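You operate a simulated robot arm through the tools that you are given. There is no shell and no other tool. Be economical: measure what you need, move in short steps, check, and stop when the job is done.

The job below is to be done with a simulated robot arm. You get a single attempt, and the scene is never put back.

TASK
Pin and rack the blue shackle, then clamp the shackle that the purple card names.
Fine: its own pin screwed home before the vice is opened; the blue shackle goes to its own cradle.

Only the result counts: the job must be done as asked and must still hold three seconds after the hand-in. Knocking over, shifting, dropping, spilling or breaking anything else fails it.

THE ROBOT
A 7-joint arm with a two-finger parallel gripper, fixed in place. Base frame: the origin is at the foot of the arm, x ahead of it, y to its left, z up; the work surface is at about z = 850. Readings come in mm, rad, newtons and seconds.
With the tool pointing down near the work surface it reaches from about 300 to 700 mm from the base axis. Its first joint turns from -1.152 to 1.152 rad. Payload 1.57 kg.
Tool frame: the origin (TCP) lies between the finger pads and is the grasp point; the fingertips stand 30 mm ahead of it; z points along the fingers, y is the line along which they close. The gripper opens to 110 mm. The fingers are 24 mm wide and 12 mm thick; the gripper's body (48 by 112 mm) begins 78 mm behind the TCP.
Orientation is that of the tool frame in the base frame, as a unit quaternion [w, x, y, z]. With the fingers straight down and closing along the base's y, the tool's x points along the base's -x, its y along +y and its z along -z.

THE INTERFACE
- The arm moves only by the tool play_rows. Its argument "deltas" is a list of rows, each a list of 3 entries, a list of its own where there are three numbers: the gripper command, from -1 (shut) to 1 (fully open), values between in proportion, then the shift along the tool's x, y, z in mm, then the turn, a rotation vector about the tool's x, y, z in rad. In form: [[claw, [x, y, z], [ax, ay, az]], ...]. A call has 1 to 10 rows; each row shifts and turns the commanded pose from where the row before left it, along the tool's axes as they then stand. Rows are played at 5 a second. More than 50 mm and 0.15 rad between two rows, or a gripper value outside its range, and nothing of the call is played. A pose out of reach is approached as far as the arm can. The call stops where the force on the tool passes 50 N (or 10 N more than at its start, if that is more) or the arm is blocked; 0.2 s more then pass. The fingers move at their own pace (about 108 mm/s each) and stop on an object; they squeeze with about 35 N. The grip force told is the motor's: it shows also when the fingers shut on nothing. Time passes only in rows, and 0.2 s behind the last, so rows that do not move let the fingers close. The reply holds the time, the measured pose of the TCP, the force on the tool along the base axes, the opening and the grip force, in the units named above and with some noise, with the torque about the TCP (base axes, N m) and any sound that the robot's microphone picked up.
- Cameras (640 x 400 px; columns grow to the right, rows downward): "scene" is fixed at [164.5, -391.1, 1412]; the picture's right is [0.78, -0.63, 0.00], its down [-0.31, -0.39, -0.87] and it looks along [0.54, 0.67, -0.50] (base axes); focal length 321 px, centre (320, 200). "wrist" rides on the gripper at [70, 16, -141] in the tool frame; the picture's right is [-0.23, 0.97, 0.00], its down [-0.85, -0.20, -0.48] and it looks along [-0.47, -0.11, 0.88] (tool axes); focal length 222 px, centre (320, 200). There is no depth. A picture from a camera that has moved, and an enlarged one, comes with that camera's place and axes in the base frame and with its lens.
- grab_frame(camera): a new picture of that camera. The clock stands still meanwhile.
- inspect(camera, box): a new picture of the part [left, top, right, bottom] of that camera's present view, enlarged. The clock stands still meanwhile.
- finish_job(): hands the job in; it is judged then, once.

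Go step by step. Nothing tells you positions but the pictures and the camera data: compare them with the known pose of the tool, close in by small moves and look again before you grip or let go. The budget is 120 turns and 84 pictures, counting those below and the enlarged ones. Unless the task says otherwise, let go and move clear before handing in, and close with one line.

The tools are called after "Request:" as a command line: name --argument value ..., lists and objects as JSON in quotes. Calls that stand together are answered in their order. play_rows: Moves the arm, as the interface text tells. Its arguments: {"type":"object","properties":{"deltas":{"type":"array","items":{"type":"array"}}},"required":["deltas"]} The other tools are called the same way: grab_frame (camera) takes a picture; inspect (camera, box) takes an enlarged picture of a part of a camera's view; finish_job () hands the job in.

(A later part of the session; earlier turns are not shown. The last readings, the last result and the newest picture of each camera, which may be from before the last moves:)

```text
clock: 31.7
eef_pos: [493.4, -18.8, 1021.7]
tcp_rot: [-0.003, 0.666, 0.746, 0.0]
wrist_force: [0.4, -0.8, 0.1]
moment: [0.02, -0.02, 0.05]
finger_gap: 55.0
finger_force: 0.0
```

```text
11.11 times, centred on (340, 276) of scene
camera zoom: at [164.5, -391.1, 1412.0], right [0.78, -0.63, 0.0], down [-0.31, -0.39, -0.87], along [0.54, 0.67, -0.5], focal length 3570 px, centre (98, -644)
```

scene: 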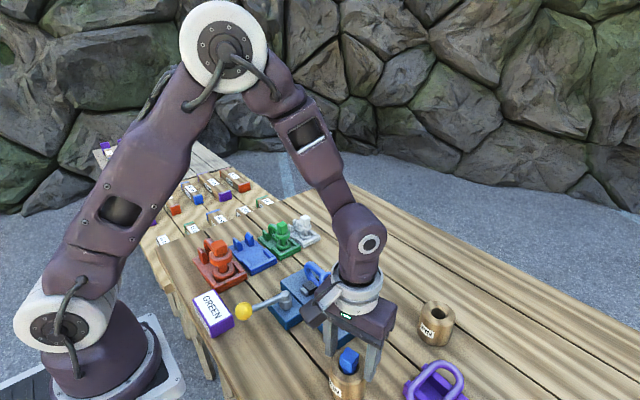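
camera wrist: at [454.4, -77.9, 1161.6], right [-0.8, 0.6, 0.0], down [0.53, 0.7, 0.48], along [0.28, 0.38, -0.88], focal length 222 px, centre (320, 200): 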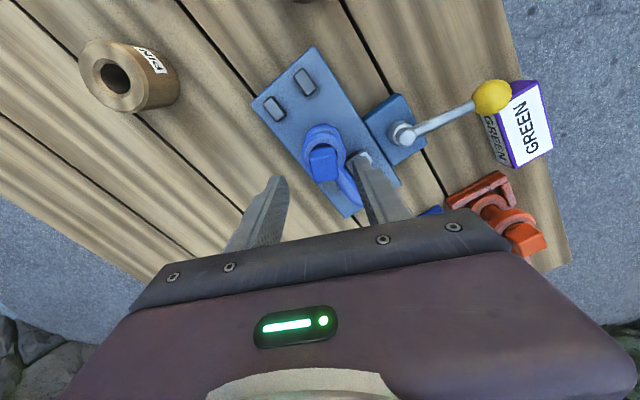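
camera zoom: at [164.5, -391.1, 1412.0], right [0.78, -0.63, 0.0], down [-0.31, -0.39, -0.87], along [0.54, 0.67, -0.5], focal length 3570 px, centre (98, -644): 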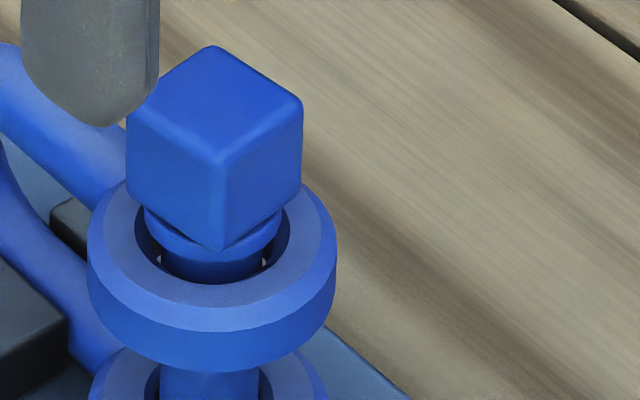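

Blue's head sits about 1–1.5 mm higher than green's relative to its eye, so it isn't quite home. I'll wind the gripper back 180° for another long turn.

Request:
play_rows --deltas '[[0, [0, 0, 0], [0, 0, -0.149]], [0, [0, 0, 0], [0, 0, -0.149]], [0, [0, 0, 0], [0, 0, -0.149]], [0, [0, 0, 0], [0, 0, -0.149]], [0, [0, 0, 0], [0, 0, -0.149]], [0, [0, 0, 0], [0, 0, -0.149]], [0, [0, 0, 0], [0, 0, -0.149]], [0, [0, 0, 0], [0, 0, -0.149]], [0, [0, 0, 0], [0, 0, -0.149]], [0, [0, 0, 0], [0, 0, -0.149]]]'

Request:
play_rows --deltas '[[0, [0, 0, 0], [0, 0, -0.149]], [0, [0, 0, 0], [0, 0, -0.149]], [0, [0, 0, 0], [0, 0, -0.149]], [0, [0, 0, 0], [0, 0, -0.149]], [0, [0, 0, 0], [0, 0, -0.149]], [0, [0, 0, 0], [0, 0, -0.149]], [0, [0, 0, 0], [0, 0, -0.149]], [0, [0, 0, 0], [0, 0, -0.149]], [0, [0, 0, 0], [0, 0, -0.149]], [0, [0, 0, 0], [0, 0, -0.149]]]'

Request:
play_rows --deltas '[[0, [0, 0, 0], [0, 0, -0.149]], [0, [0, 0, 0], [0, 0, 0]]]'

Request:
inspect --camera "wrist" --box '[270, 110, 370, 200]'

```text
clock: 33.9
eef_pos: [492.8, -19.7, 1020.6]
tcp_rot: [-0.002, -0.018, 1.0, 0.002]
wrist_force: [-0.2, 0.0, 0.9]
moment: [0.03, -0.02, 0.01]
finger_gap: 54.8
finger_force: 0.0
```

```text
clock: 36.1
eef_pos: [493.0, -20.5, 1019.7]
tcp_rot: [-0.001, -0.691, 0.723, 0.003]
wrist_force: [0.1, 0.1, 0.0]
moment: [-0.01, -0.03, 0.01]
finger_gap: 54.9
finger_force: 0.1
```

```text
clock: 36.7
eef_pos: [493.7, -21.8, 1020.9]
tcp_rot: [0.0, 0.742, -0.67, -0.002]
wrist_force: [1.0, 0.2, 0.8]
moment: [-0.01, -0.01, -0.01]
finger_gap: 55.0
finger_force: 0.2
```

```text
4.44 times, centred on (320, 155) of wrist
camera zoom: at [485.2, -90.5, 1163.3], right [-0.99, 0.13, 0.0], down [0.11, 0.87, 0.48], along [0.06, 0.48, -0.88], focal length 987 px, centre (320, 400)
```

zoom: 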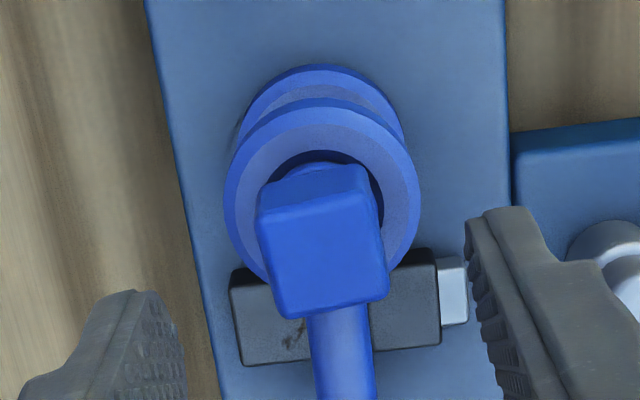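

The tool now stands at 96° with the head centred. I'll lower, grip and read the load.

Request:
play_rows --deltas '[[0, [0, 0, 18], [0, 0, 0]], [0, [0, 0, 17], [0, 0, 0]], [-0.4, [0, 0, 0], [0, 0, 0]], [-1, [0, 0, 0], [0, 0, 0]], [-1, [0, 0, 0], [0, 0, 0]], [-1, [0, 0, 0], [0, 0, 0]]]'

```text
clock: 38.1
eef_pos: [492.6, -20.1, 985.3]
tcp_rot: [0.0, 0.742, -0.671, -0.002]
wrist_force: [-3.5, -0.7, 0.2]
moment: [-0.09, 0.11, 0.0]
finger_gap: 24.1
finger_force: 34.5
```

Clean grip with almost no load. I'll turn clockwise with light downward pressure.

Request:
play_rows --deltas '[[-1, [0, 0, 2.5], [0, 0, 0]], [-1, [0, 0, 0.2], [0, 0, 0.148]], [-1, [0, 0, 0.2], [0, 0, 0.148]], [-1, [0, 0, 0.2], [0, 0, 0.148]], [-1, [0, 0, 0.2], [0, 0, 0.148]], [-1, [0, 0, 0.2], [0, 0, 0.148]], [-1, [0, 0, 0.2], [0, 0, 0.148]], [-1, [0, 0, 0.2], [0, 0, 0.148]], [-1, [0, 0, 0.2], [0, 0, 0.148]], [-1, [0, 0, 0.2], [0, 0, 0.148]]]'

```text
clock: 40.3
eef_pos: [491.7, -18.9, 982.1]
tcp_rot: [-0.001, -0.167, 0.986, 0.002]
wrist_force: [-9.1, -4.6, 30.6]
moment: [-0.18, -0.07, -0.06]
finger_gap: 24.2
finger_force: 35.0
```

Request:
play_rows --deltas '[[-1, [0, 0, 0.2], [0, 0, 0.148]], [-1, [0, 0, 0.2], [0, 0, 0.148]], [-1, [0, 0, 0.2], [0, 0, 0.148]], [-1, [0, 0, 0.2], [0, 0, 0.148]], [-1, [0, 0, 0.2], [0, 0, 0.148]], [-1, [0, 0, 0.2], [0, 0, 0.148]], [-1, [0, 0, 0.2], [0, 0, 0.148]], [-1, [0, 0, 0.2], [0, 0, 0.148]], [-1, [0, 0, 0.2], [0, 0, 0.148]], [-1, [0, 0, 0.2], [0, 0, 0.148]]]'

Request:
inspect --camera "scene" --box '[318, 258, 362, 294]'

```text
clock: 42.5
eef_pos: [492.7, -20.1, 977.9]
tcp_rot: [-0.002, 0.541, 0.841, 0.0]
wrist_force: [-3.9, -10.9, 34.4]
moment: [-0.2, 0.13, 0.21]
finger_gap: 24.0
finger_force: 35.2
```

```text
11.11 times, centred on (340, 276) of scene
camera zoom: at [163.8, -391.4, 1412.0], right [0.78, -0.63, 0.0], down [-0.31, -0.39, -0.87], along [0.54, 0.67, -0.5], focal length 3570 px, centre (98, -644)
```

zoom: 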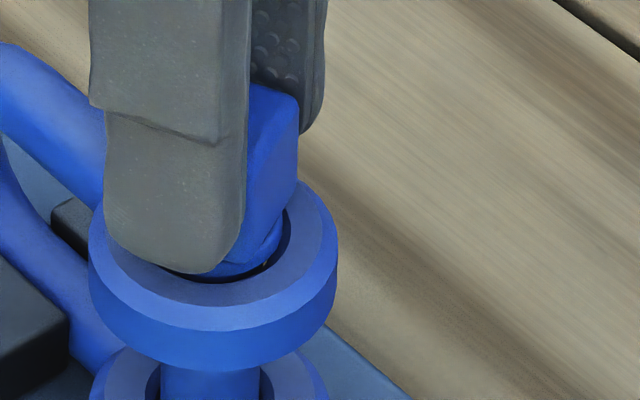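

It advanced about 4 mm and the torque is rising (0.21 N m). I'll keep turning to feel it tighten.

Request:
play_rows --deltas '[[-1, [0, 0, 0.1], [0, 0, 0.14]], [-1, [0, 0, 0.1], [0, 0, 0.14]], [-1, [0, 0, 0.1], [0, 0, 0.14]], [-1, [0, 0, 0.1], [0, 0, 0.14]]]'

```text
clock: 43.5
eef_pos: [491.6, -18.7, 977.7]
tcp_rot: [-0.004, 0.752, 0.659, -0.001]
wrist_force: [-4.1, 0.1, -0.2]
moment: [0.1, -0.18, 1.12]
finger_gap: 30.6
finger_force: 34.7
```

The torque rose to 1.12 N m and the fingers slid round the head, so the pin is tight. I'll release and look.

Request:
play_rows --deltas '[[-0.2, [0, 0, 0], [0, 0, 0]], [0, [0, 0, 0], [0, 0, 0]], [0, [0, 0, -20], [0, 0, 0]], [0, [0, 0, -20], [0, 0, 0]], [0, [0, 0, 0], [0, 0, 0]]]'

Request:
inspect --camera "scene" --box '[318, 258, 362, 294]'

Request:
inspect --camera "wrist" --box '[260, 110, 380, 200]'

```text
clock: 44.7
eef_pos: [492.8, -19.1, 1019.6]
tcp_rot: [-0.001, 0.751, 0.66, -0.001]
wrist_force: [0.2, 0.4, -0.2]
moment: [0.01, 0.04, 0.0]
finger_gap: 54.8
finger_force: 0.0
```

```text
11.11 times, centred on (340, 276) of scene
camera zoom: at [164.5, -391.1, 1412.0], right [0.78, -0.63, 0.0], down [-0.31, -0.39, -0.87], along [0.54, 0.67, -0.5], focal length 3570 px, centre (98, -644)
```

zoom: 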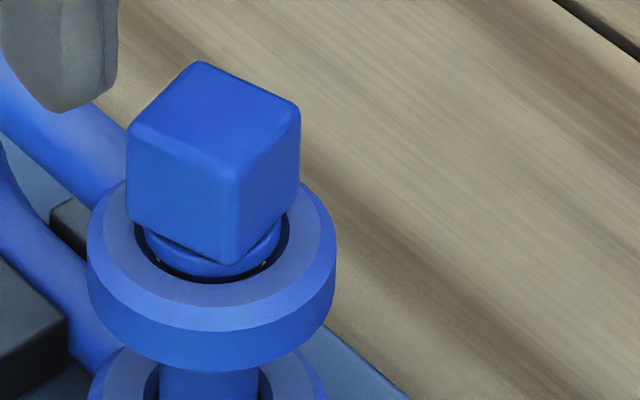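

```text
4.44 times, centred on (320, 155) of wrist
camera zoom: at [518.8, 47.8, 1162.3], right [0.94, -0.35, 0.0], down [-0.31, -0.82, 0.48], along [-0.17, -0.45, -0.88], focal length 987 px, centre (320, 400)
```

zoom: 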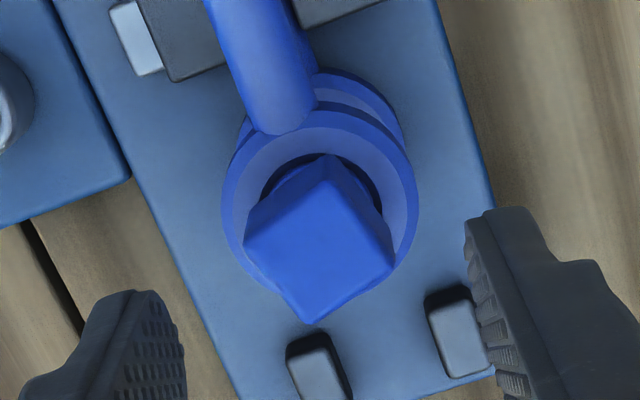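

The pin is home: the collar has sunk into the eye as on green. Next is the vice lever, so I'll study it and the space around it.

Request:
inspect --camera "scene" --box '[190, 260, 320, 350]'

Request:
inspect --camera "scene" --box '[280, 255, 340, 300]'

```text
4.44 times, centred on (255, 305) of scene
camera zoom: at [164.5, -391.1, 1412.0], right [0.78, -0.63, 0.0], down [-0.31, -0.39, -0.87], along [0.54, 0.67, -0.5], focal length 1428 px, centre (609, -267)
```

zoom: 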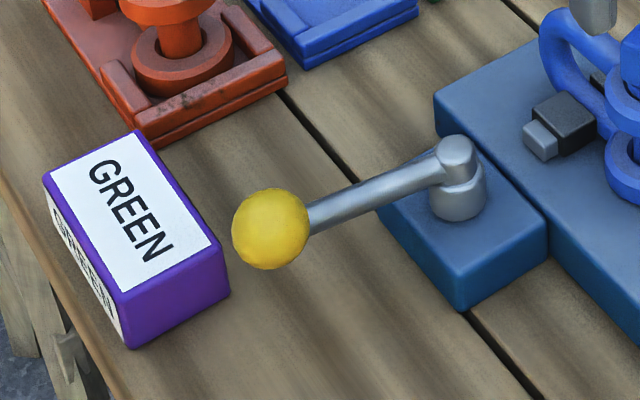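

```text
8.89 times, centred on (310, 278) of scene
camera zoom: at [164.5, -391.1, 1412.0], right [0.78, -0.63, 0.0], down [-0.31, -0.39, -0.87], along [0.54, 0.67, -0.5], focal length 2856 px, centre (409, -489)
```

zoom: 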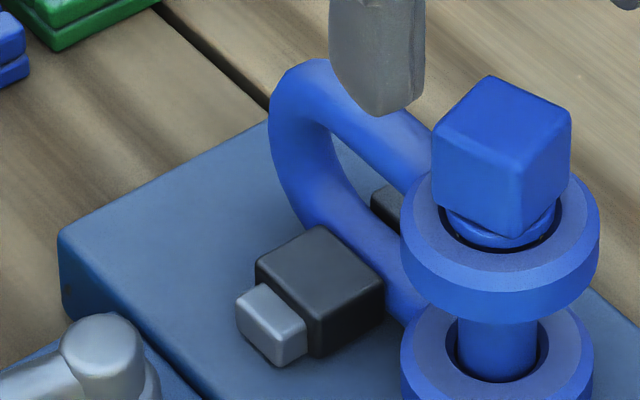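

The lever is about horizontal at z≈900–905, from its pivot (411,27) to the ball (325,42). I'll lift, turn the tool to line up with it and move over it so the fingers can straddle the rod.

Request:
play_rows --deltas '[[0, [0, 0, -30], [0, 0, -0.149]], [0, [0, 0, -20], [0, 0, -0.149]], [0, [0, 0, 0], [0, 0, -0.149]], [0, [0, 0, 0], [0, 0, -0.149]], [0, [0, 0, 0], [0, 0, -0.149]], [0, [0, 0, 0], [0, 0, -0.149]], [0, [0, 0, 0], [0, 0, -0.149]], [0, [0, 0, 0], [0, 0, -0.149]], [0, [0, 0, 0], [0, 0, -0.149]], [0, [0, 0, 0], [0, 0, -0.149]]]'

```text
clock: 46.9
eef_pos: [494.0, -20.4, 1068.7]
tcp_rot: [-0.002, 0.103, 0.995, 0.002]
wrist_force: [0.4, -0.3, -0.3]
moment: [0.0, 0.01, 0.03]
finger_gap: 55.0
finger_force: 0.0
```

Request:
play_rows --deltas '[[0, [37.7, 6.7, 0], [0, 0, 0]], [0, [37.7, 6.7, 0], [0, 0, 0]], [0, [37.7, 6.7, 0], [0, 0, 0]], [0, [37.7, 6.7, 0], [0, 0, 0]], [-0.2, [0, 0, 50], [0, 0, 0]], [-0.2, [0, 0, 30], [0, 0, 0]], [-0.2, [0, 0, 0], [0, 0, 0]]]'

Request:
grab_frame --camera "wrist"

Request:
inspect --camera "scene" --box '[190, 240, 330, 350]'

```text
clock: 48.5
eef_pos: [350.4, 37.8, 989.6]
tcp_rot: [-0.001, 0.105, 0.994, 0.001]
wrist_force: [0.2, 0.2, -0.8]
moment: [-0.04, 0.02, 0.01]
finger_gap: 43.9
finger_force: 0.1
```

```text
35 pictures are left
camera wrist: at [286.6, 69.6, 1132.8], right [0.42, 0.91, 0.0], down [0.8, -0.37, 0.47], along [0.43, -0.2, -0.88], focal length 222 px, centre (320, 200)
```

wrist: 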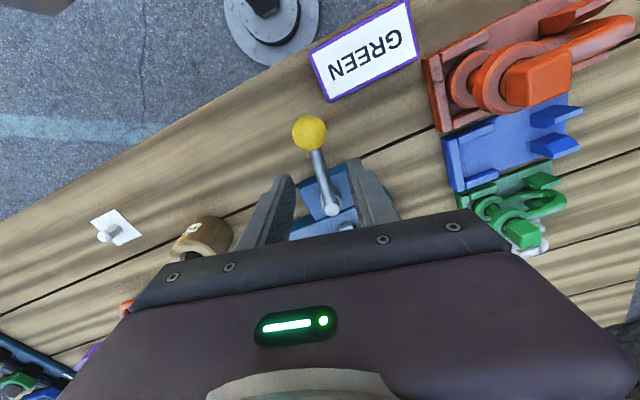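

```text
3.64 times, centred on (260, 295) of scene
camera zoom: at [164.5, -391.1, 1412.0], right [0.78, -0.63, 0.0], down [-0.31, -0.39, -0.87], along [0.54, 0.67, -0.5], focal length 1168 px, centre (538, -146)
```

zoom: 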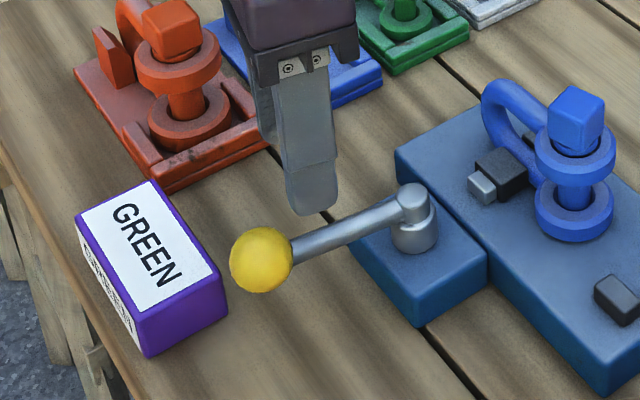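

The rod is between the fingers. I'll lower to straddle it.

Request:
play_rows --deltas '[[-0.2, [0, -2, 30], [0, 0, 0]], [-0.2, [0, 0, 30], [0, 0, 0]], [-0.4, [0, 0, 0], [0, 0, 0]], [-0.4, [0, 0, 0], [0, 0, 0]]]'

Request:
inspect --camera "scene" --box '[190, 240, 330, 350]'

```text
clock: 49.5
eef_pos: [350.5, 36.2, 929.8]
tcp_rot: [-0.003, 0.105, 0.995, 0.002]
wrist_force: [-0.2, -0.1, 0.3]
moment: [0.0, -0.02, 0.01]
finger_gap: 33.0
finger_force: 0.1
```

```text
3.64 times, centred on (260, 295) of scene
camera zoom: at [164.5, -391.1, 1412.0], right [0.78, -0.63, 0.0], down [-0.31, -0.39, -0.87], along [0.54, 0.67, -0.5], focal length 1168 px, centre (538, -146)
```

zoom: 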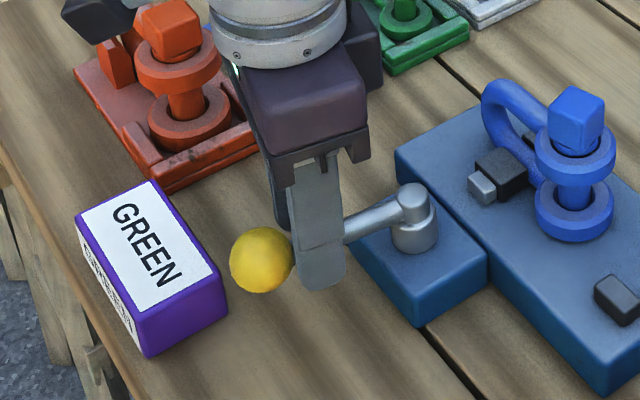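

Now straddling the rod. I'll nudge toward -y and feel whether it moves.

Request:
play_rows --deltas '[[-0.4, [0, -6, 0], [0, 0, 0]], [-0.4, [0, -4, 0], [0, 0, 0]], [-0.4, [0, -4, 0], [0, 0, 0]], [-0.4, [0, -4, 0], [0, 0, 0]], [-0.4, [0, 0, 0], [0, 0, 0]]]'

```text
clock: 50.7
eef_pos: [347.1, 18.1, 929.2]
tcp_rot: [-0.002, 0.105, 0.994, 0.001]
wrist_force: [5.3, -3.5, -0.5]
moment: [-0.07, -0.13, 0.14]
finger_gap: 35.3
finger_force: 1.2
```

Request:
inspect --camera "scene" --box '[190, 240, 330, 350]'

```text
3.64 times, centred on (260, 295) of scene
camera zoom: at [164.6, -391.2, 1412.0], right [0.78, -0.63, 0.0], down [-0.31, -0.39, -0.87], along [0.54, 0.67, -0.5], focal length 1168 px, centre (538, -146)
```

zoom: 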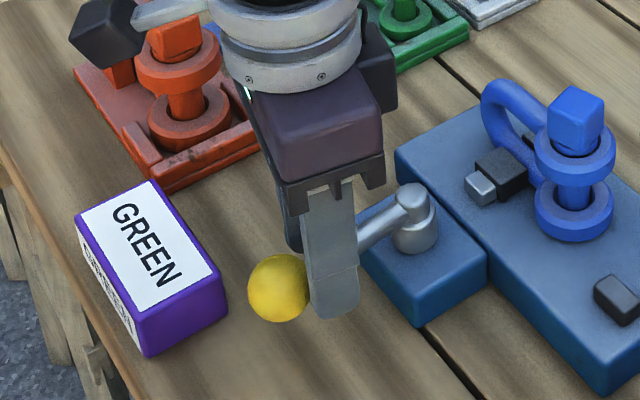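

The lever swings toward -y and the jaw bolt is retracting, so this is the opening direction. I'll follow the arc about the pivot.

Request:
play_rows --deltas '[[-0.4, [-0.7, -9.4, 0], [0, 0, -0.149]], [-0.4, [-0.7, -9.4, 0], [0, 0, -0.149]], [-0.4, [-0.7, -9.4, 0], [0, 0, -0.149]], [-0.4, [-0.7, -9.4, 0], [0, 0, -0.149]], [-0.4, [0, 0, 0], [0, 0, 0]]]'

Request:
inspect --camera "scene" --box '[230, 240, 370, 350]'

```text
clock: 51.9
eef_pos: [349.5, -17.7, 929.5]
tcp_rot: [-0.002, -0.193, 0.981, 0.001]
wrist_force: [-0.9, 0.7, 1.1]
moment: [0.01, 0.01, -0.02]
finger_gap: 34.0
finger_force: 0.2
```

```text
3.64 times, centred on (300, 295) of scene
camera zoom: at [164.4, -391.1, 1412.0], right [0.78, -0.63, 0.0], down [-0.31, -0.39, -0.87], along [0.54, 0.67, -0.5], focal length 1168 px, centre (393, -146)
```

zoom: 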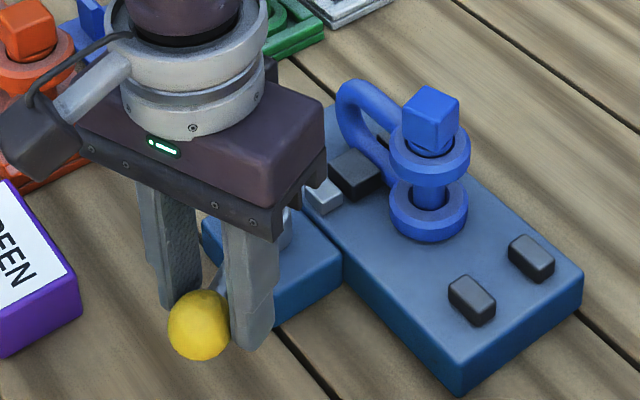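

Request:
play_rows --deltas '[[-0.4, [-4, -9, 0], [0, 0, -0.149]], [-0.4, [-4, -9, 0], [0, 0, -0.149]], [-0.4, [-3, -9, 0], [0, 0, -0.149]], [-0.4, [-3, -9, 0], [0, 0, -0.149]], [-0.4, [0, 0, 0], [0, 0, 0]]]'

Request:
inspect --camera "scene" --box '[230, 240, 370, 350]'

```text
clock: 53.1
eef_pos: [383.3, -39.8, 929.1]
tcp_rot: [-0.001, -0.473, 0.881, 0.003]
wrist_force: [-0.2, 1.6, 0.7]
moment: [-0.01, 0.04, 0.02]
finger_gap: 34.3
finger_force: 0.6
```

```text
3.64 times, centred on (300, 295) of scene
camera zoom: at [164.4, -391.1, 1412.0], right [0.78, -0.63, 0.0], down [-0.31, -0.39, -0.87], along [0.54, 0.67, -0.5], focal length 1168 px, centre (393, -146)
```

zoom: 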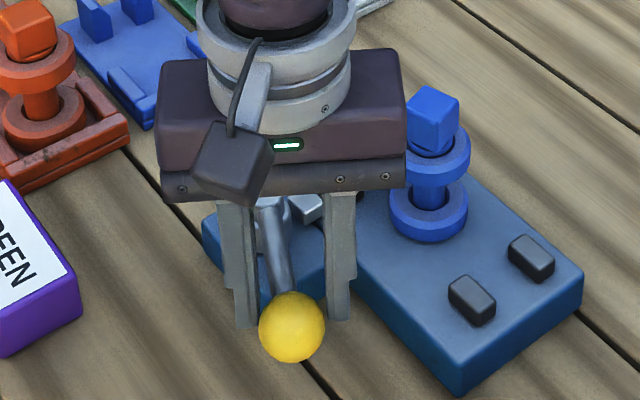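

Request:
play_rows --deltas '[[-0.4, [-1, -9.5, 0], [0, 0, -0.149]], [-0.4, [-1, -9.5, 0], [0, 0, -0.149]], [-0.4, [-1, -9.5, 0], [0, 0, -0.149]], [-0.4, [0, 0, 0], [0, 0, 0]]]'

Request:
inspect --camera "scene" --box '[230, 240, 370, 350]'

```text
clock: 54.1
eef_pos: [409.3, -49.6, 930.2]
tcp_rot: [0.0, -0.657, 0.754, 0.003]
wrist_force: [-1.4, 0.3, 0.3]
moment: [0.01, 0.04, 0.0]
finger_gap: 34.2
finger_force: 0.4
```

```text
3.64 times, centred on (300, 295) of scene
camera zoom: at [164.4, -391.1, 1412.0], right [0.78, -0.63, 0.0], down [-0.31, -0.39, -0.87], along [0.54, 0.67, -0.5], focal length 1168 px, centre (393, -146)
```

zoom: 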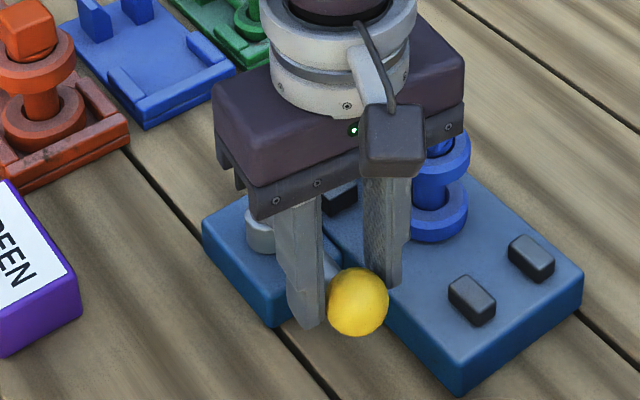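

Request:
play_rows --deltas '[[-0.4, [-1, -8, 0], [0, 0, -0.1]], [-0.4, [-1, -6, 0], [0, 0, -0.05]], [-0.4, [0, 0, 0], [0, 0, 0]]]'

```text
clock: 54.9
eef_pos: [420.8, -48.5, 928.8]
tcp_rot: [0.003, 0.711, -0.704, -0.004]
wrist_force: [-25.2, 10.0, -6.2]
moment: [0.25, 0.34, -0.56]
finger_gap: 55.2
finger_force: 12.1
```

The lever has reached its end stop. I'll back off, lift clear and look at the jaws.

Request:
play_rows --deltas '[[-0.2, [0, 8, 0], [0, 0, 0]], [-0.2, [0, 0, 0], [0, 0, 0]], [-0.2, [0, 0, -40], [0, 0, 0]], [-0.2, [0, 0, -45], [0, 0, 0]], [-0.2, [0, 0, -45], [0, 0, 0]], [-0.2, [0, 0, 0], [0, 0, 0]]]'

Request:
grab_frame --camera "wrist"

Request:
inspect --camera "scene" --box '[270, 245, 370, 325]'

```text
clock: 56.3
eef_pos: [414.5, -50.2, 1060.7]
tcp_rot: [0.001, 0.711, -0.703, -0.002]
wrist_force: [0.2, 0.6, -0.4]
moment: [-0.02, 0.04, 0.04]
finger_gap: 43.9
finger_force: 0.0
```

```text
28 pictures are left
camera wrist: at [400.4, -119.4, 1203.6], right [-0.98, 0.22, 0.0], down [0.19, 0.86, 0.48], along [0.1, 0.47, -0.88], focal length 222 px, centre (320, 200)
```

wrist: 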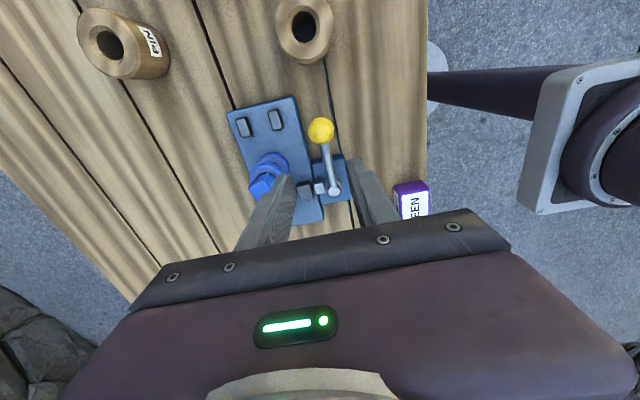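

```text
5.00 times, centred on (320, 285) of scene
camera zoom: at [164.4, -391.1, 1412.0], right [0.78, -0.63, 0.0], down [-0.31, -0.39, -0.87], along [0.54, 0.67, -0.5], focal length 1607 px, centre (320, -225)
```

zoom: 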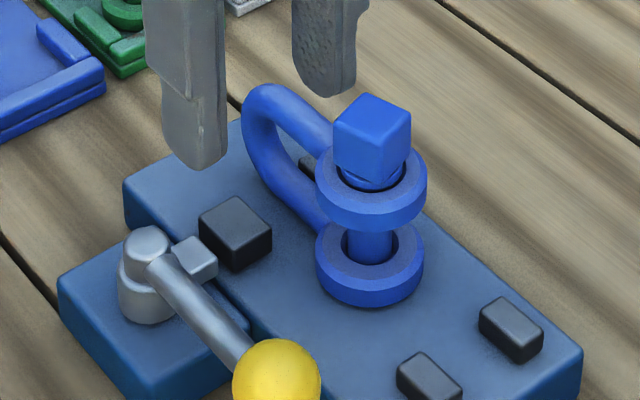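

The jaw has clearly opened. I'll now view the blue and green cradles from above to measure where the shackle goes.

Request:
play_rows --deltas '[[0, [-44, -7.5, -5], [0, 0, 0]], [0, [-44, -7.5, -5], [0, 0, 0]], [0, [-44, -7.5, -5], [0, 0, 0]], [0, [-44, -7.5, -5], [0, 0, 0]], [0, [-44, -7.5, -5], [0, 0, 0]], [0, [-44, -7.5, -5], [0, 0, 0]], [0, [0, 0, 0], [0, 0, 0]]]'

Request:
inspect --camera "wrist" --box '[230, 50, 400, 200]'

Request:
inspect --camera "scene" --box '[225, 210, 305, 275]'

```text
clock: 57.9
eef_pos: [456.9, 215.1, 1089.2]
tcp_rot: [0.001, 0.712, -0.702, -0.003]
wrist_force: [0.0, -0.1, -0.3]
moment: [0.01, 0.02, -0.02]
finger_gap: 55.0
finger_force: 0.0
```

```text
2.67 times, centred on (315, 125) of wrist
camera zoom: at [442.8, 145.6, 1233.3], right [-0.98, 0.22, 0.0], down [0.19, 0.86, 0.48], along [0.1, 0.47, -0.88], focal length 592 px, centre (333, 400)
```

zoom: 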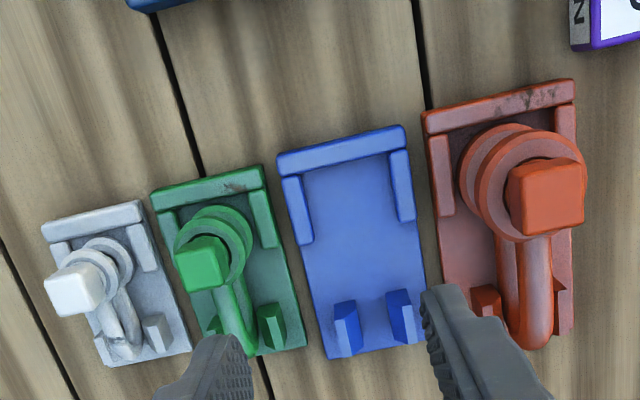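

```text
6.15 times, centred on (265, 242) of scene
camera zoom: at [164.5, -391.1, 1412.0], right [0.78, -0.63, 0.0], down [-0.31, -0.39, -0.87], along [0.54, 0.67, -0.5], focal length 1978 px, centre (658, -62)
```

zoom: 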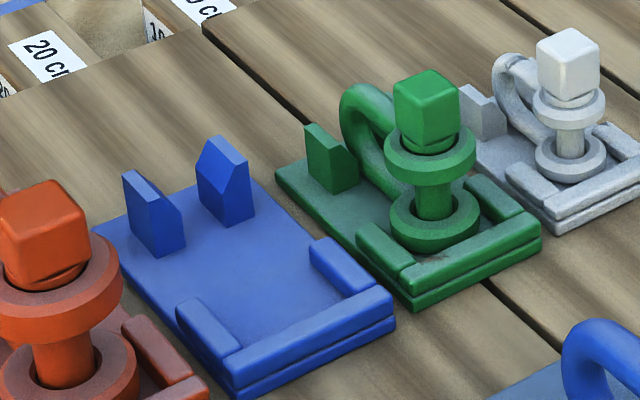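

The blue cradle's inner width runs x 419–471 (centre 445), its front wall is at y≈191, and the bow slot is centred at x 444. Orientation matches the vice, so it's a pure translation. I'll go back over the shackle with the fingers closing along x.

Request:
play_rows --deltas '[[0.1, [47, -6.5, 5], [0, 0, 0]], [0.1, [47, -6.5, 5], [0, 0, 0]], [0.1, [47, -6.5, 5], [0, 0, 0]], [0.1, [47, -6.5, 5], [0, 0, 0]], [0.1, [47, -6.5, 5], [0, 0, 0]], [0.1, [0, 0, 40], [0, 0, 0]], [0.1, [0, 0, 0], [0, 0, 0]]]'

Request:
inspect --camera "wrist" --box '[250, 100, 390, 200]'

```text
clock: 59.5
eef_pos: [493.0, -19.6, 1024.8]
tcp_rot: [0.001, 0.711, -0.704, -0.002]
wrist_force: [-0.5, -0.4, -0.3]
moment: [0.01, 0.02, 0.01]
finger_gap: 60.5
finger_force: 0.1
```

```text
4.00 times, centred on (320, 150) of wrist
camera zoom: at [478.3, -89.1, 1167.1], right [-0.98, 0.22, 0.0], down [0.19, 0.86, 0.48], along [0.1, 0.47, -0.88], focal length 888 px, centre (320, 400)
```

zoom: 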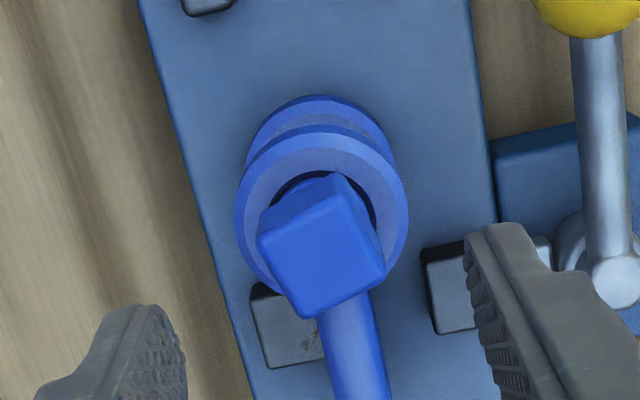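

Centred over the eyes. I'll lower so the fingers flank both, then close.

Request:
play_rows --deltas '[[0.1, [0, 0, 40], [0, 0, 0]], [0.1, [0, 0, 40], [0, 0, 0]], [0.1, [0, 0, 14], [0, 0, 0]], [-0.2, [0, 0, 0], [0, 0, 0]], [-0.6, [0, 0, 0], [0, 0, 0]], [-1, [0, 0, 0], [0, 0, 0]], [-1, [0, 0, 0], [0, 0, 0]]]'

Request:
inspect --camera "scene" --box '[270, 240, 370, 320]'

```text
clock: 61.1
eef_pos: [492.4, -19.3, 931.0]
tcp_rot: [0.0, 0.711, -0.703, -0.003]
wrist_force: [2.6, 0.3, 0.4]
moment: [-0.1, -0.24, -0.03]
finger_gap: 46.5
finger_force: 35.2
```

```text
5.00 times, centred on (320, 280) of scene
camera zoom: at [164.5, -391.1, 1412.0], right [0.78, -0.63, 0.0], down [-0.31, -0.39, -0.87], along [0.54, 0.67, -0.5], focal length 1607 px, centre (320, -200)
```

zoom: 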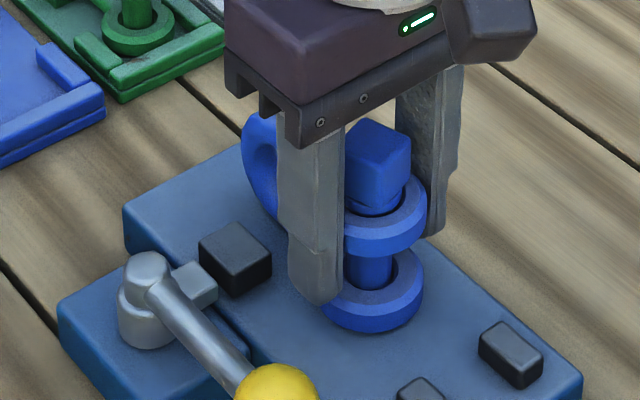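

Gripped at 46.5 mm. I'll lift straight up.

Request:
play_rows --deltas '[[-1, [0, 0, -10], [0, 0, 0]], [-1, [0, 0, -30], [0, 0, 0]], [-1, [0, 0, -40], [0, 0, 0]], [-1, [0, 0, -20], [0, 0, 0]], [-1, [0, 0, 0], [0, 0, 0]]]'

Request:
inspect --camera "scene" --box '[250, 200, 390, 320]'

```text
clock: 62.3
eef_pos: [492.4, -17.8, 1030.7]
tcp_rot: [0.0, 0.711, -0.703, -0.003]
wrist_force: [0.2, 0.0, -5.8]
moment: [-0.12, 0.0, -0.03]
finger_gap: 46.4
finger_force: 34.9
```

```text
3.33 times, centred on (320, 260) of scene
camera zoom: at [164.5, -391.1, 1412.0], right [0.78, -0.63, 0.0], down [-0.31, -0.39, -0.87], along [0.54, 0.67, -0.5], focal length 1071 px, centre (320, 0)
```

zoom: 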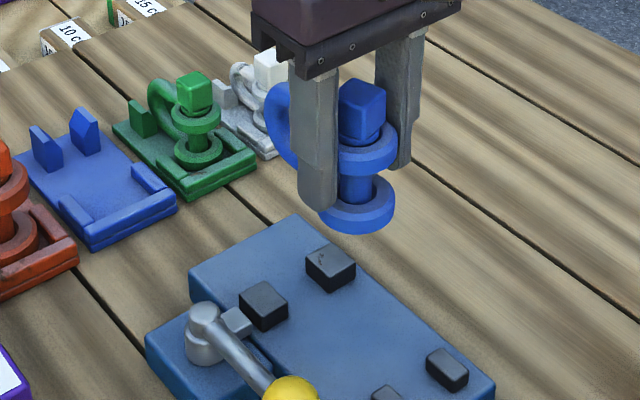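

Held level, about 0.6 kg. I'll carry it over the blue cradle.

Request:
play_rows --deltas '[[-1, [-47.5, 9, 0], [0, 0, 0]], [-1, [-47.5, 9, 0], [0, 0, 0]], [-1, [-47.5, 9, 0], [0, 0, 0]], [-1, [-47.5, 9, 0], [0, 0, 0]], [-1, [-47.5, 9, 0], [0, 0, 0]], [-1, [0, 0, 40], [0, 0, 0]], [-1, [0, 0, 20], [0, 0, 0]], [-1, [0, 0, 0], [0, 0, 0]]]'

Request:
inspect --camera "scene" --box '[210, 190, 320, 280]'

Request:
inspect --camera "wrist" --box '[250, 70, 410, 200]'

```text
clock: 64.1
eef_pos: [444.4, 218.5, 971.0]
tcp_rot: [0.001, 0.711, -0.703, -0.001]
wrist_force: [0.1, -0.2, -5.5]
moment: [-0.15, 0.0, -0.01]
finger_gap: 46.2
finger_force: 34.9
```

```text
4.44 times, centred on (265, 235) of scene
camera zoom: at [164.5, -391.1, 1412.0], right [0.78, -0.63, 0.0], down [-0.31, -0.39, -0.87], along [0.54, 0.67, -0.5], focal length 1428 px, centre (564, 44)
```

zoom: 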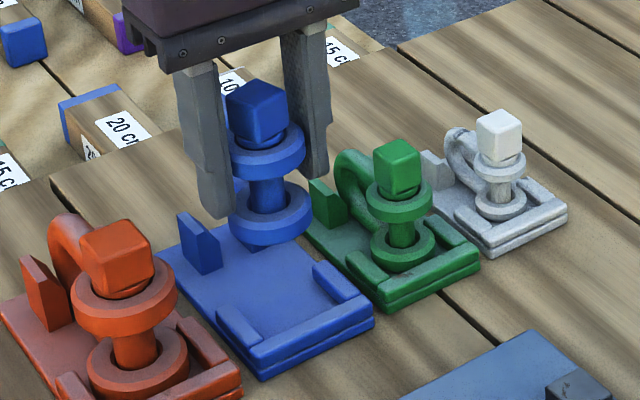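

```text
3.08 times, centred on (330, 135) of wrist
camera zoom: at [429.7, 149.0, 1114.0], right [-0.98, 0.22, 0.0], down [0.19, 0.86, 0.48], along [0.1, 0.47, -0.88], focal length 684 px, centre (289, 400)
```

zoom: 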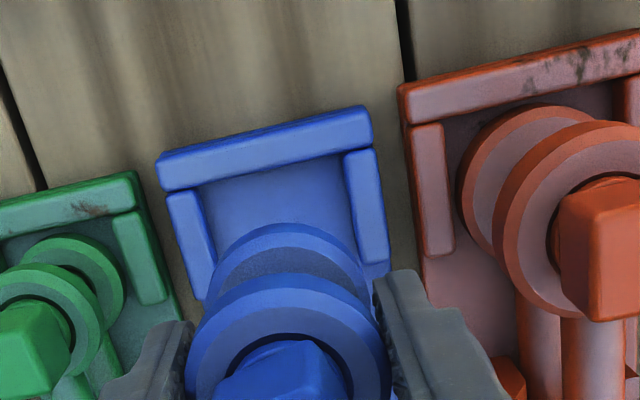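

The position matches the cradle to within about 1 mm. I'll shift 1.5 mm further in and lower most of the way.

Request:
play_rows --deltas '[[-1, [-1.5, 0, 20], [0, 0, 0]], [-1, [0, 0, 20], [0, 0, 0]], [-1, [0, 0, 6], [0, 0, 0]], [-1, [0, 0, 0], [0, 0, 0]]]'

Request:
inspect --camera "scene" --box '[210, 200, 310, 280]'

```text
clock: 65.1
eef_pos: [444.2, 219.4, 923.3]
tcp_rot: [0.001, 0.71, -0.704, -0.002]
wrist_force: [-0.3, -0.7, -5.8]
moment: [-0.15, 0.05, 0.03]
finger_gap: 46.1
finger_force: 34.6
```

```text
5.00 times, centred on (260, 240) of scene
camera zoom: at [164.5, -391.1, 1412.0], right [0.78, -0.63, 0.0], down [-0.31, -0.39, -0.87], along [0.54, 0.67, -0.5], focal length 1607 px, centre (620, 0)
```

zoom: 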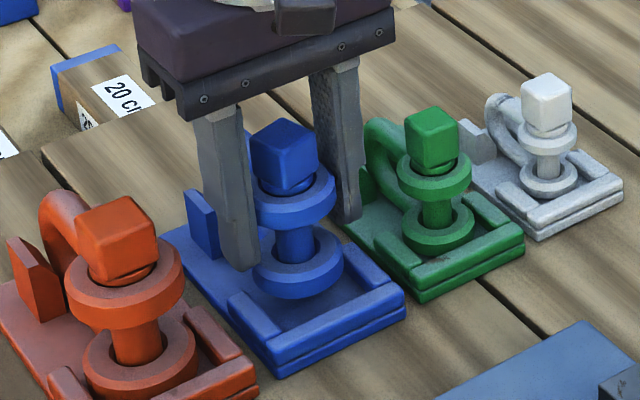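

Request:
play_rows --deltas '[[-1, [0, 0, 3], [0, 0, 0]], [-1, [0, 0, 3], [0, 0, 0]], [-1, [0, 0, 0], [0, 0, 0]]]'

```text
clock: 65.9
eef_pos: [444.3, 219.0, 918.9]
tcp_rot: [0.0, 0.711, -0.704, -0.002]
wrist_force: [-0.3, 0.7, -5.1]
moment: [-0.09, -0.02, -0.02]
finger_gap: 46.4
finger_force: 35.2
```

Request:
play_rows --deltas '[[-1, [0, 0, 2], [0, 0, 0]], [-1, [0, 0, 2], [0, 0, 0]], [-1, [0, 0, 0], [0, 0, 0]]]'

```text
clock: 66.7
eef_pos: [445.7, 219.7, 914.8]
tcp_rot: [0.0, 0.71, -0.704, -0.001]
wrist_force: [0.7, -0.1, -6.1]
moment: [-0.07, 0.03, -0.01]
finger_gap: 46.3
finger_force: 34.6
```

Request:
play_rows --deltas '[[-1, [0, 0, 1.5], [0, 0, 0]], [-1, [0, 0, 1.5], [0, 0, 0]], [-1, [0, 0, 0], [0, 0, 0]]]'

Request:
inspect --camera "scene" --box '[230, 215, 300, 275]'

```text
clock: 67.5
eef_pos: [444.6, 218.7, 911.0]
tcp_rot: [0.001, 0.711, -0.703, -0.002]
wrist_force: [-1.1, 0.1, -6.5]
moment: [-0.11, 0.0, 0.0]
finger_gap: 46.1
finger_force: 35.0
```

```text
6.67 times, centred on (265, 245) of scene
camera zoom: at [164.5, -391.1, 1412.0], right [0.78, -0.63, 0.0], down [-0.31, -0.39, -0.87], along [0.54, 0.67, -0.5], focal length 2142 px, centre (687, -100)
```

zoom: 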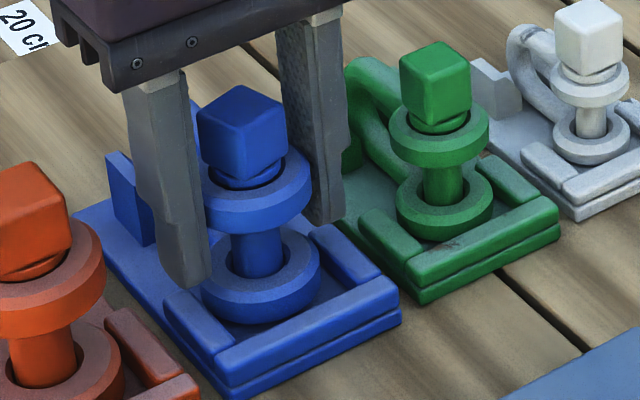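

Request:
play_rows --deltas '[[-1, [0, 0, 1.5], [0, 0, 0]], [-1, [0, 0, 1], [0, 0, 0]], [-1, [0, 0, 0], [0, 0, 0]]]'

```text
clock: 68.3
eef_pos: [443.9, 220.0, 908.9]
tcp_rot: [0.0, 0.71, -0.704, -0.002]
wrist_force: [0.0, 0.1, -5.6]
moment: [-0.11, 0.04, 0.0]
finger_gap: 46.4
finger_force: 35.0
```

Request:
play_rows --deltas '[[-1, [0, 0, 1.5], [0, 0, 0]], [-1, [0, 0, 1], [0, 0, 0]], [-1, [0, 0, 0], [0, 0, 0]]]'

```text
clock: 69.1
eef_pos: [443.4, 219.9, 908.4]
tcp_rot: [-0.001, 0.71, -0.704, -0.003]
wrist_force: [-8.1, -2.3, 29.4]
moment: [-0.01, -0.13, 0.04]
finger_gap: 46.4
finger_force: 35.2
```

Request:
inspect --camera "scene" --box '[236, 225, 286, 270]'

```text
8.89 times, centred on (261, 248) of scene
camera zoom: at [163.8, -391.4, 1412.0], right [0.78, -0.63, 0.0], down [-0.31, -0.39, -0.87], along [0.54, 0.67, -0.5], focal length 2856 px, centre (844, -222)
```

zoom: 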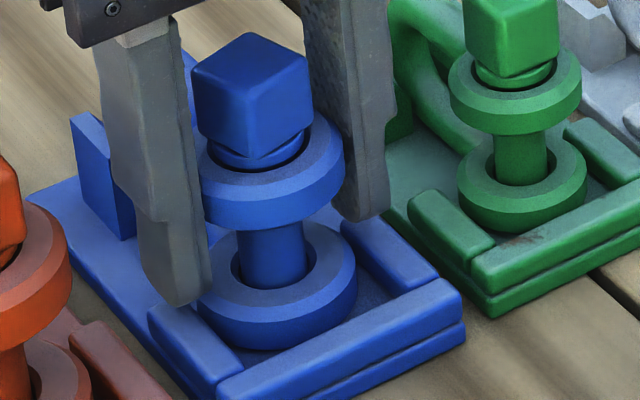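

It looks seated. I'll ease the pressure, open a little and rise clear.

Request:
play_rows --deltas '[[-1, [0, 0, -1], [0, 0, 0]], [-0.1, [0, 0, 0], [0, 0, 0]], [0.0, [0, 0, 0], [0, 0, 0]], [0.0, [0, 0, -15], [0, 0, 0]], [0.0, [0, 0, -40], [0, 0, 0]], [0.0, [0, 0, -45], [0, 0, 0]], [0.0, [0, 0, -30], [0, 0, 0]], [0, [0, 0, 0], [0, 0, 0]]]'

Request:
inspect --camera "scene" --box '[215, 205, 305, 275]'

Request:
inspect --camera "wrist" --box '[200, 60, 400, 200]'

```text
clock: 70.9
eef_pos: [445.1, 220.3, 1037.9]
tcp_rot: [-0.001, 0.711, -0.703, -0.002]
wrist_force: [-0.5, 0.4, -0.4]
moment: [-0.01, 0.01, -0.02]
finger_gap: 54.9
finger_force: 0.1
```

```text
5.71 times, centred on (260, 240) of scene
camera zoom: at [164.5, -391.1, 1412.0], right [0.78, -0.63, 0.0], down [-0.31, -0.39, -0.87], along [0.54, 0.67, -0.5], focal length 1836 px, centre (663, -29)
```

zoom: 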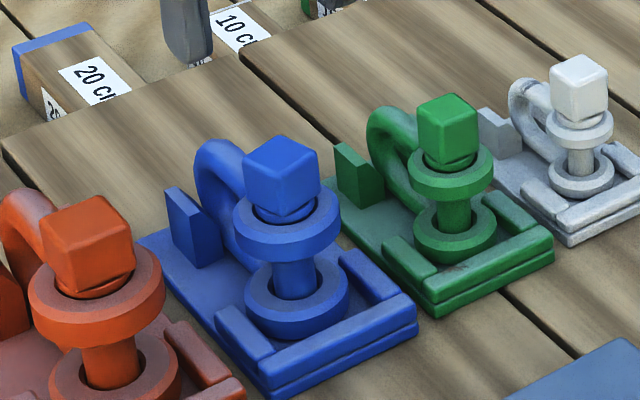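

```text
2.86 times, centred on (300, 130) of wrist
camera zoom: at [430.8, 150.1, 1180.9], right [-0.98, 0.22, 0.0], down [0.19, 0.86, 0.48], along [0.1, 0.47, -0.88], focal length 635 px, centre (377, 400)
```

zoom: 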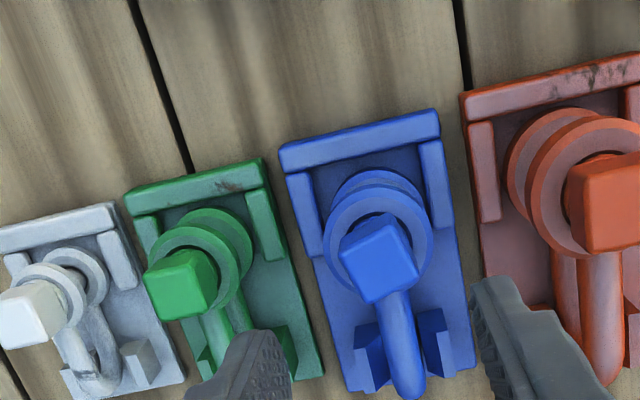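

The blue shackle is properly racked. I'll move above the green one to measure it precisely.

Request:
play_rows --deltas '[[0, [4, -40.5, 5], [0, 0, 0]], [0, [4, -40.5, 5], [0, 0, 0]], [0, [0, 0, 0], [0, 0, 0]]]'

Request:
inspect --camera "wrist" --box '[260, 90, 380, 190]'

```text
clock: 71.7
eef_pos: [526.4, 212.9, 1026.0]
tcp_rot: [0.0, 0.711, -0.704, -0.002]
wrist_force: [-0.3, 0.8, -0.4]
moment: [-0.04, -0.01, 0.01]
finger_gap: 55.0
finger_force: 0.1
```

```text
4.00 times, centred on (320, 140) of wrist
camera zoom: at [511.6, 143.0, 1169.6], right [-0.98, 0.22, 0.0], down [0.19, 0.86, 0.48], along [0.1, 0.47, -0.88], focal length 888 px, centre (320, 440)
```

zoom: 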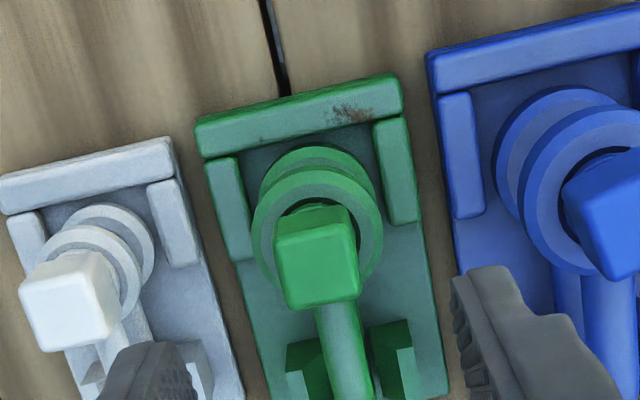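

The green eye centre is at (527,213.5) with a diameter of about 40 mm, and the fingers are well placed. I'll lower alongside the eyes, staying above the side walls, and grip.

Request:
play_rows --deltas '[[0, [-0.5, -0.5, 45], [0, 0, 0]], [0, [0, 0, 45], [0, 0, 0]], [0, [0, 0, 20], [0, 0, 0]], [0, [0, 0, 5], [0, 0, 0]], [0, [0, 0, 0], [0, 0, 0]]]'

Request:
inspect --camera "scene" --box '[245, 205, 325, 265]'

```text
clock: 72.9
eef_pos: [525.3, 212.5, 911.1]
tcp_rot: [0.0, 0.711, -0.703, -0.002]
wrist_force: [0.2, 0.7, -0.3]
moment: [-0.01, 0.02, 0.01]
finger_gap: 54.9
finger_force: 0.0
```

```text
6.67 times, centred on (285, 235) of scene
camera zoom: at [164.5, -391.1, 1412.0], right [0.78, -0.63, 0.0], down [-0.31, -0.39, -0.87], along [0.54, 0.67, -0.5], focal length 2142 px, centre (553, -33)
```

zoom: 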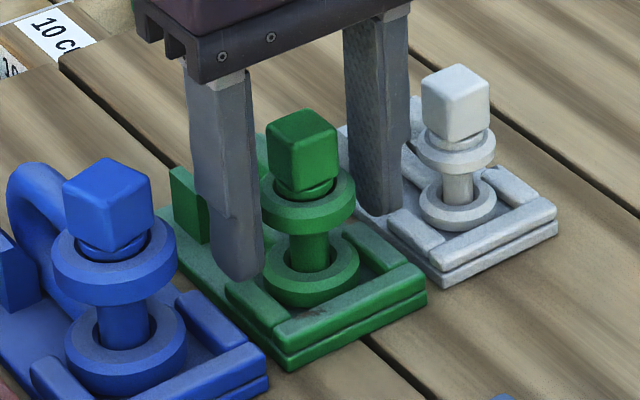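

Clear on both sides; closing and lifting slightly.

Request:
play_rows --deltas '[[-0.3, [0, 0, 0], [0, 0, 0]], [-0.6, [0, 0, 0], [0, 0, 0]], [-1, [0, 0, 0], [0, 0, 0]], [-1, [0, 0, 0], [0, 0, 0]]]'

```text
clock: 73.9
eef_pos: [525.5, 212.3, 911.9]
tcp_rot: [0.0, 0.711, -0.703, -0.003]
wrist_force: [1.5, 0.2, -0.1]
moment: [0.04, 0.0, -0.04]
finger_gap: 39.4
finger_force: 35.0
```

Gripped at 39.4 mm. I'll lift and carry it to the open vice, aiming the eye centre at about (493.5,-15) so the limb lies between the jaws.

Request:
play_rows --deltas '[[-1, [0, 0, -10], [0, 0, 0]], [-1, [0, 0, -45], [0, 0, 0]], [-1, [0, 0, -45], [0, 0, 0]], [-1, [45.5, 6.9, 0], [0, 0, 0]], [-1, [45.5, 6.9, 0], [0, 0, 0]], [-1, [45.5, 6.9, 0], [0, 0, 0]], [-1, [45.5, 6.9, 0], [0, 0, 0]], [-1, [45.5, 6.9, 0], [0, 0, 0]], [-1, [0, 0, 25], [0, 0, 0]], [-1, [0, 0, 0], [0, 0, 0]]]'

Request:
inspect --camera "scene" --box '[260, 225, 380, 325]'

Request:
inspect --camera "wrist" --box '[250, 80, 400, 200]'

```text
clock: 76.1
eef_pos: [493.6, -15.4, 986.7]
tcp_rot: [0.0, 0.71, -0.704, -0.003]
wrist_force: [0.0, -0.7, -3.9]
moment: [-0.08, 0.02, 0.03]
finger_gap: 39.6
finger_force: 35.0
```

```text
4.00 times, centred on (320, 275) of scene
camera zoom: at [164.5, -391.1, 1412.0], right [0.78, -0.63, 0.0], down [-0.31, -0.39, -0.87], along [0.54, 0.67, -0.5], focal length 1285 px, centre (320, -100)
```

zoom: 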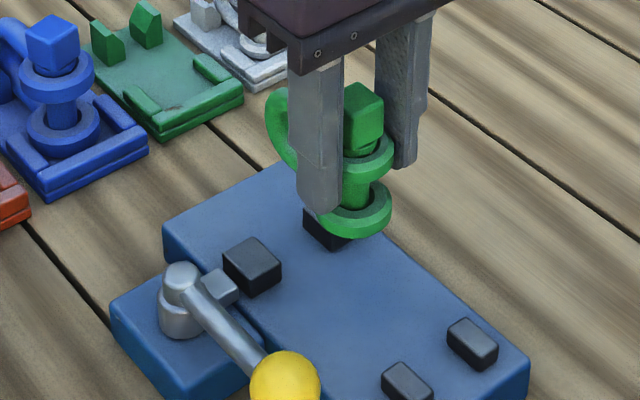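

```text
3.33 times, centred on (325, 140) of wrist
camera zoom: at [479.1, -84.5, 1129.4], right [-0.98, 0.22, 0.0], down [0.19, 0.86, 0.48], along [0.1, 0.47, -0.88], focal length 740 px, centre (303, 400)
```

zoom: 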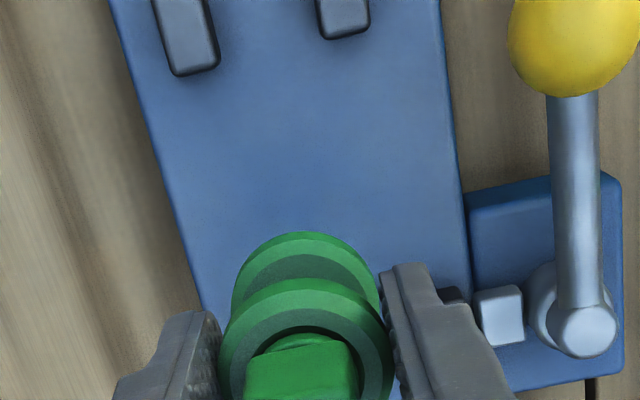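

Aligned over the jaws. I'll lower toward the vice bed.

Request:
play_rows --deltas '[[-1, [0, 0, 25], [0, 0, 0]], [-1, [0, 0, 18], [0, 0, 0]], [-1, [0, 0, 4], [0, 0, 0]], [-1, [0, 0, 2], [0, 0, 0]], [-1, [0, 0, 0], [0, 0, 0]]]'

```text
clock: 77.1
eef_pos: [495.3, -15.7, 941.4]
tcp_rot: [0.0, 0.71, -0.704, 0.001]
wrist_force: [-7.2, -1.0, 15.4]
moment: [0.44, 0.2, 0.22]
finger_gap: 39.2
finger_force: 35.0
stopped in row 4: the force on the tool passed its limit at 55 N (the readings are from after the stop); the commanded pose is now the measured one
```

Contact came early, with torque suggesting the limb landed on the far jaw. I'll raise a bit and look.

Request:
play_rows --deltas '[[-1, [0, 0, -5], [0, 0, 0]], [-1, [0, 0, 0], [0, 0, 0]]]'

Request:
inspect --camera "scene" --box '[290, 240, 350, 300]'

```text
clock: 77.7
eef_pos: [495.9, -16.0, 944.9]
tcp_rot: [-0.001, 0.71, -0.704, 0.001]
wrist_force: [0.2, 0.0, -3.3]
moment: [-0.06, -0.02, -0.01]
finger_gap: 38.8
finger_force: 34.9
```

```text
6.67 times, centred on (320, 270) of scene
camera zoom: at [164.5, -391.1, 1412.0], right [0.78, -0.63, 0.0], down [-0.31, -0.39, -0.87], along [0.54, 0.67, -0.5], focal length 2142 px, centre (320, -267)
```

zoom: 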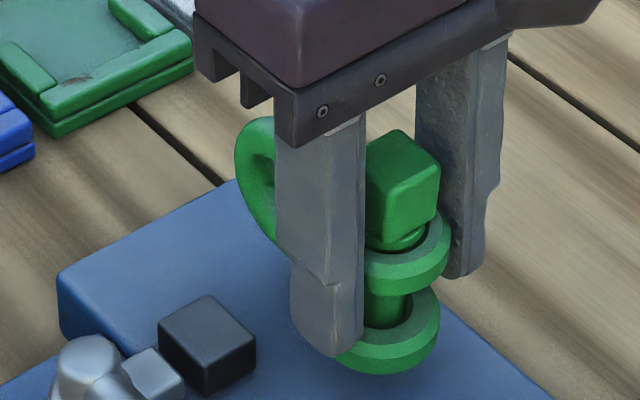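

The far jaw's face is near x≈501, so the limb overlapped it slightly. I'll shift 7 mm toward -x (mid-gap) and lower again.

Request:
play_rows --deltas '[[-1, [0, 7, -3], [0, 0, 0]], [-1, [0, 0, 4], [0, 0, 0]], [-1, [0, 0, 3], [0, 0, 0]], [-1, [0, 0, 2], [0, 0, 0]], [-1, [0, 0, 0], [0, 0, 0]]]'

```text
clock: 78.9
eef_pos: [488.9, -15.0, 939.1]
tcp_rot: [-0.001, 0.711, -0.704, 0.001]
wrist_force: [-0.9, -0.5, -2.4]
moment: [-0.07, 0.0, -0.01]
finger_gap: 38.9
finger_force: 34.9
```

Passed the earlier contact height with no load. Continuing down gently.

Request:
play_rows --deltas '[[-1, [0, 0, 1.5], [0, 0, 0]], [-1, [0, 0, 1.5], [0, 0, 0]], [-1, [0, 0, 0], [0, 0, 0]]]'

Request:
play_rows --deltas '[[-1, [0, 0, 1.2], [0, 0, 0]], [-1, [0, 0, 0], [0, 0, 0]]]'

```text
clock: 79.7
eef_pos: [488.2, -15.9, 936.5]
tcp_rot: [-0.001, 0.711, -0.703, 0.001]
wrist_force: [-0.2, 1.2, -3.2]
moment: [-0.05, 0.0, 0.01]
finger_gap: 39.3
finger_force: 35.0
```

```text
clock: 80.3
eef_pos: [488.2, -15.4, 934.8]
tcp_rot: [0.0, 0.711, -0.704, 0.0]
wrist_force: [0.2, 0.4, -2.9]
moment: [-0.04, 0.03, 0.0]
finger_gap: 39.3
finger_force: 35.9
```

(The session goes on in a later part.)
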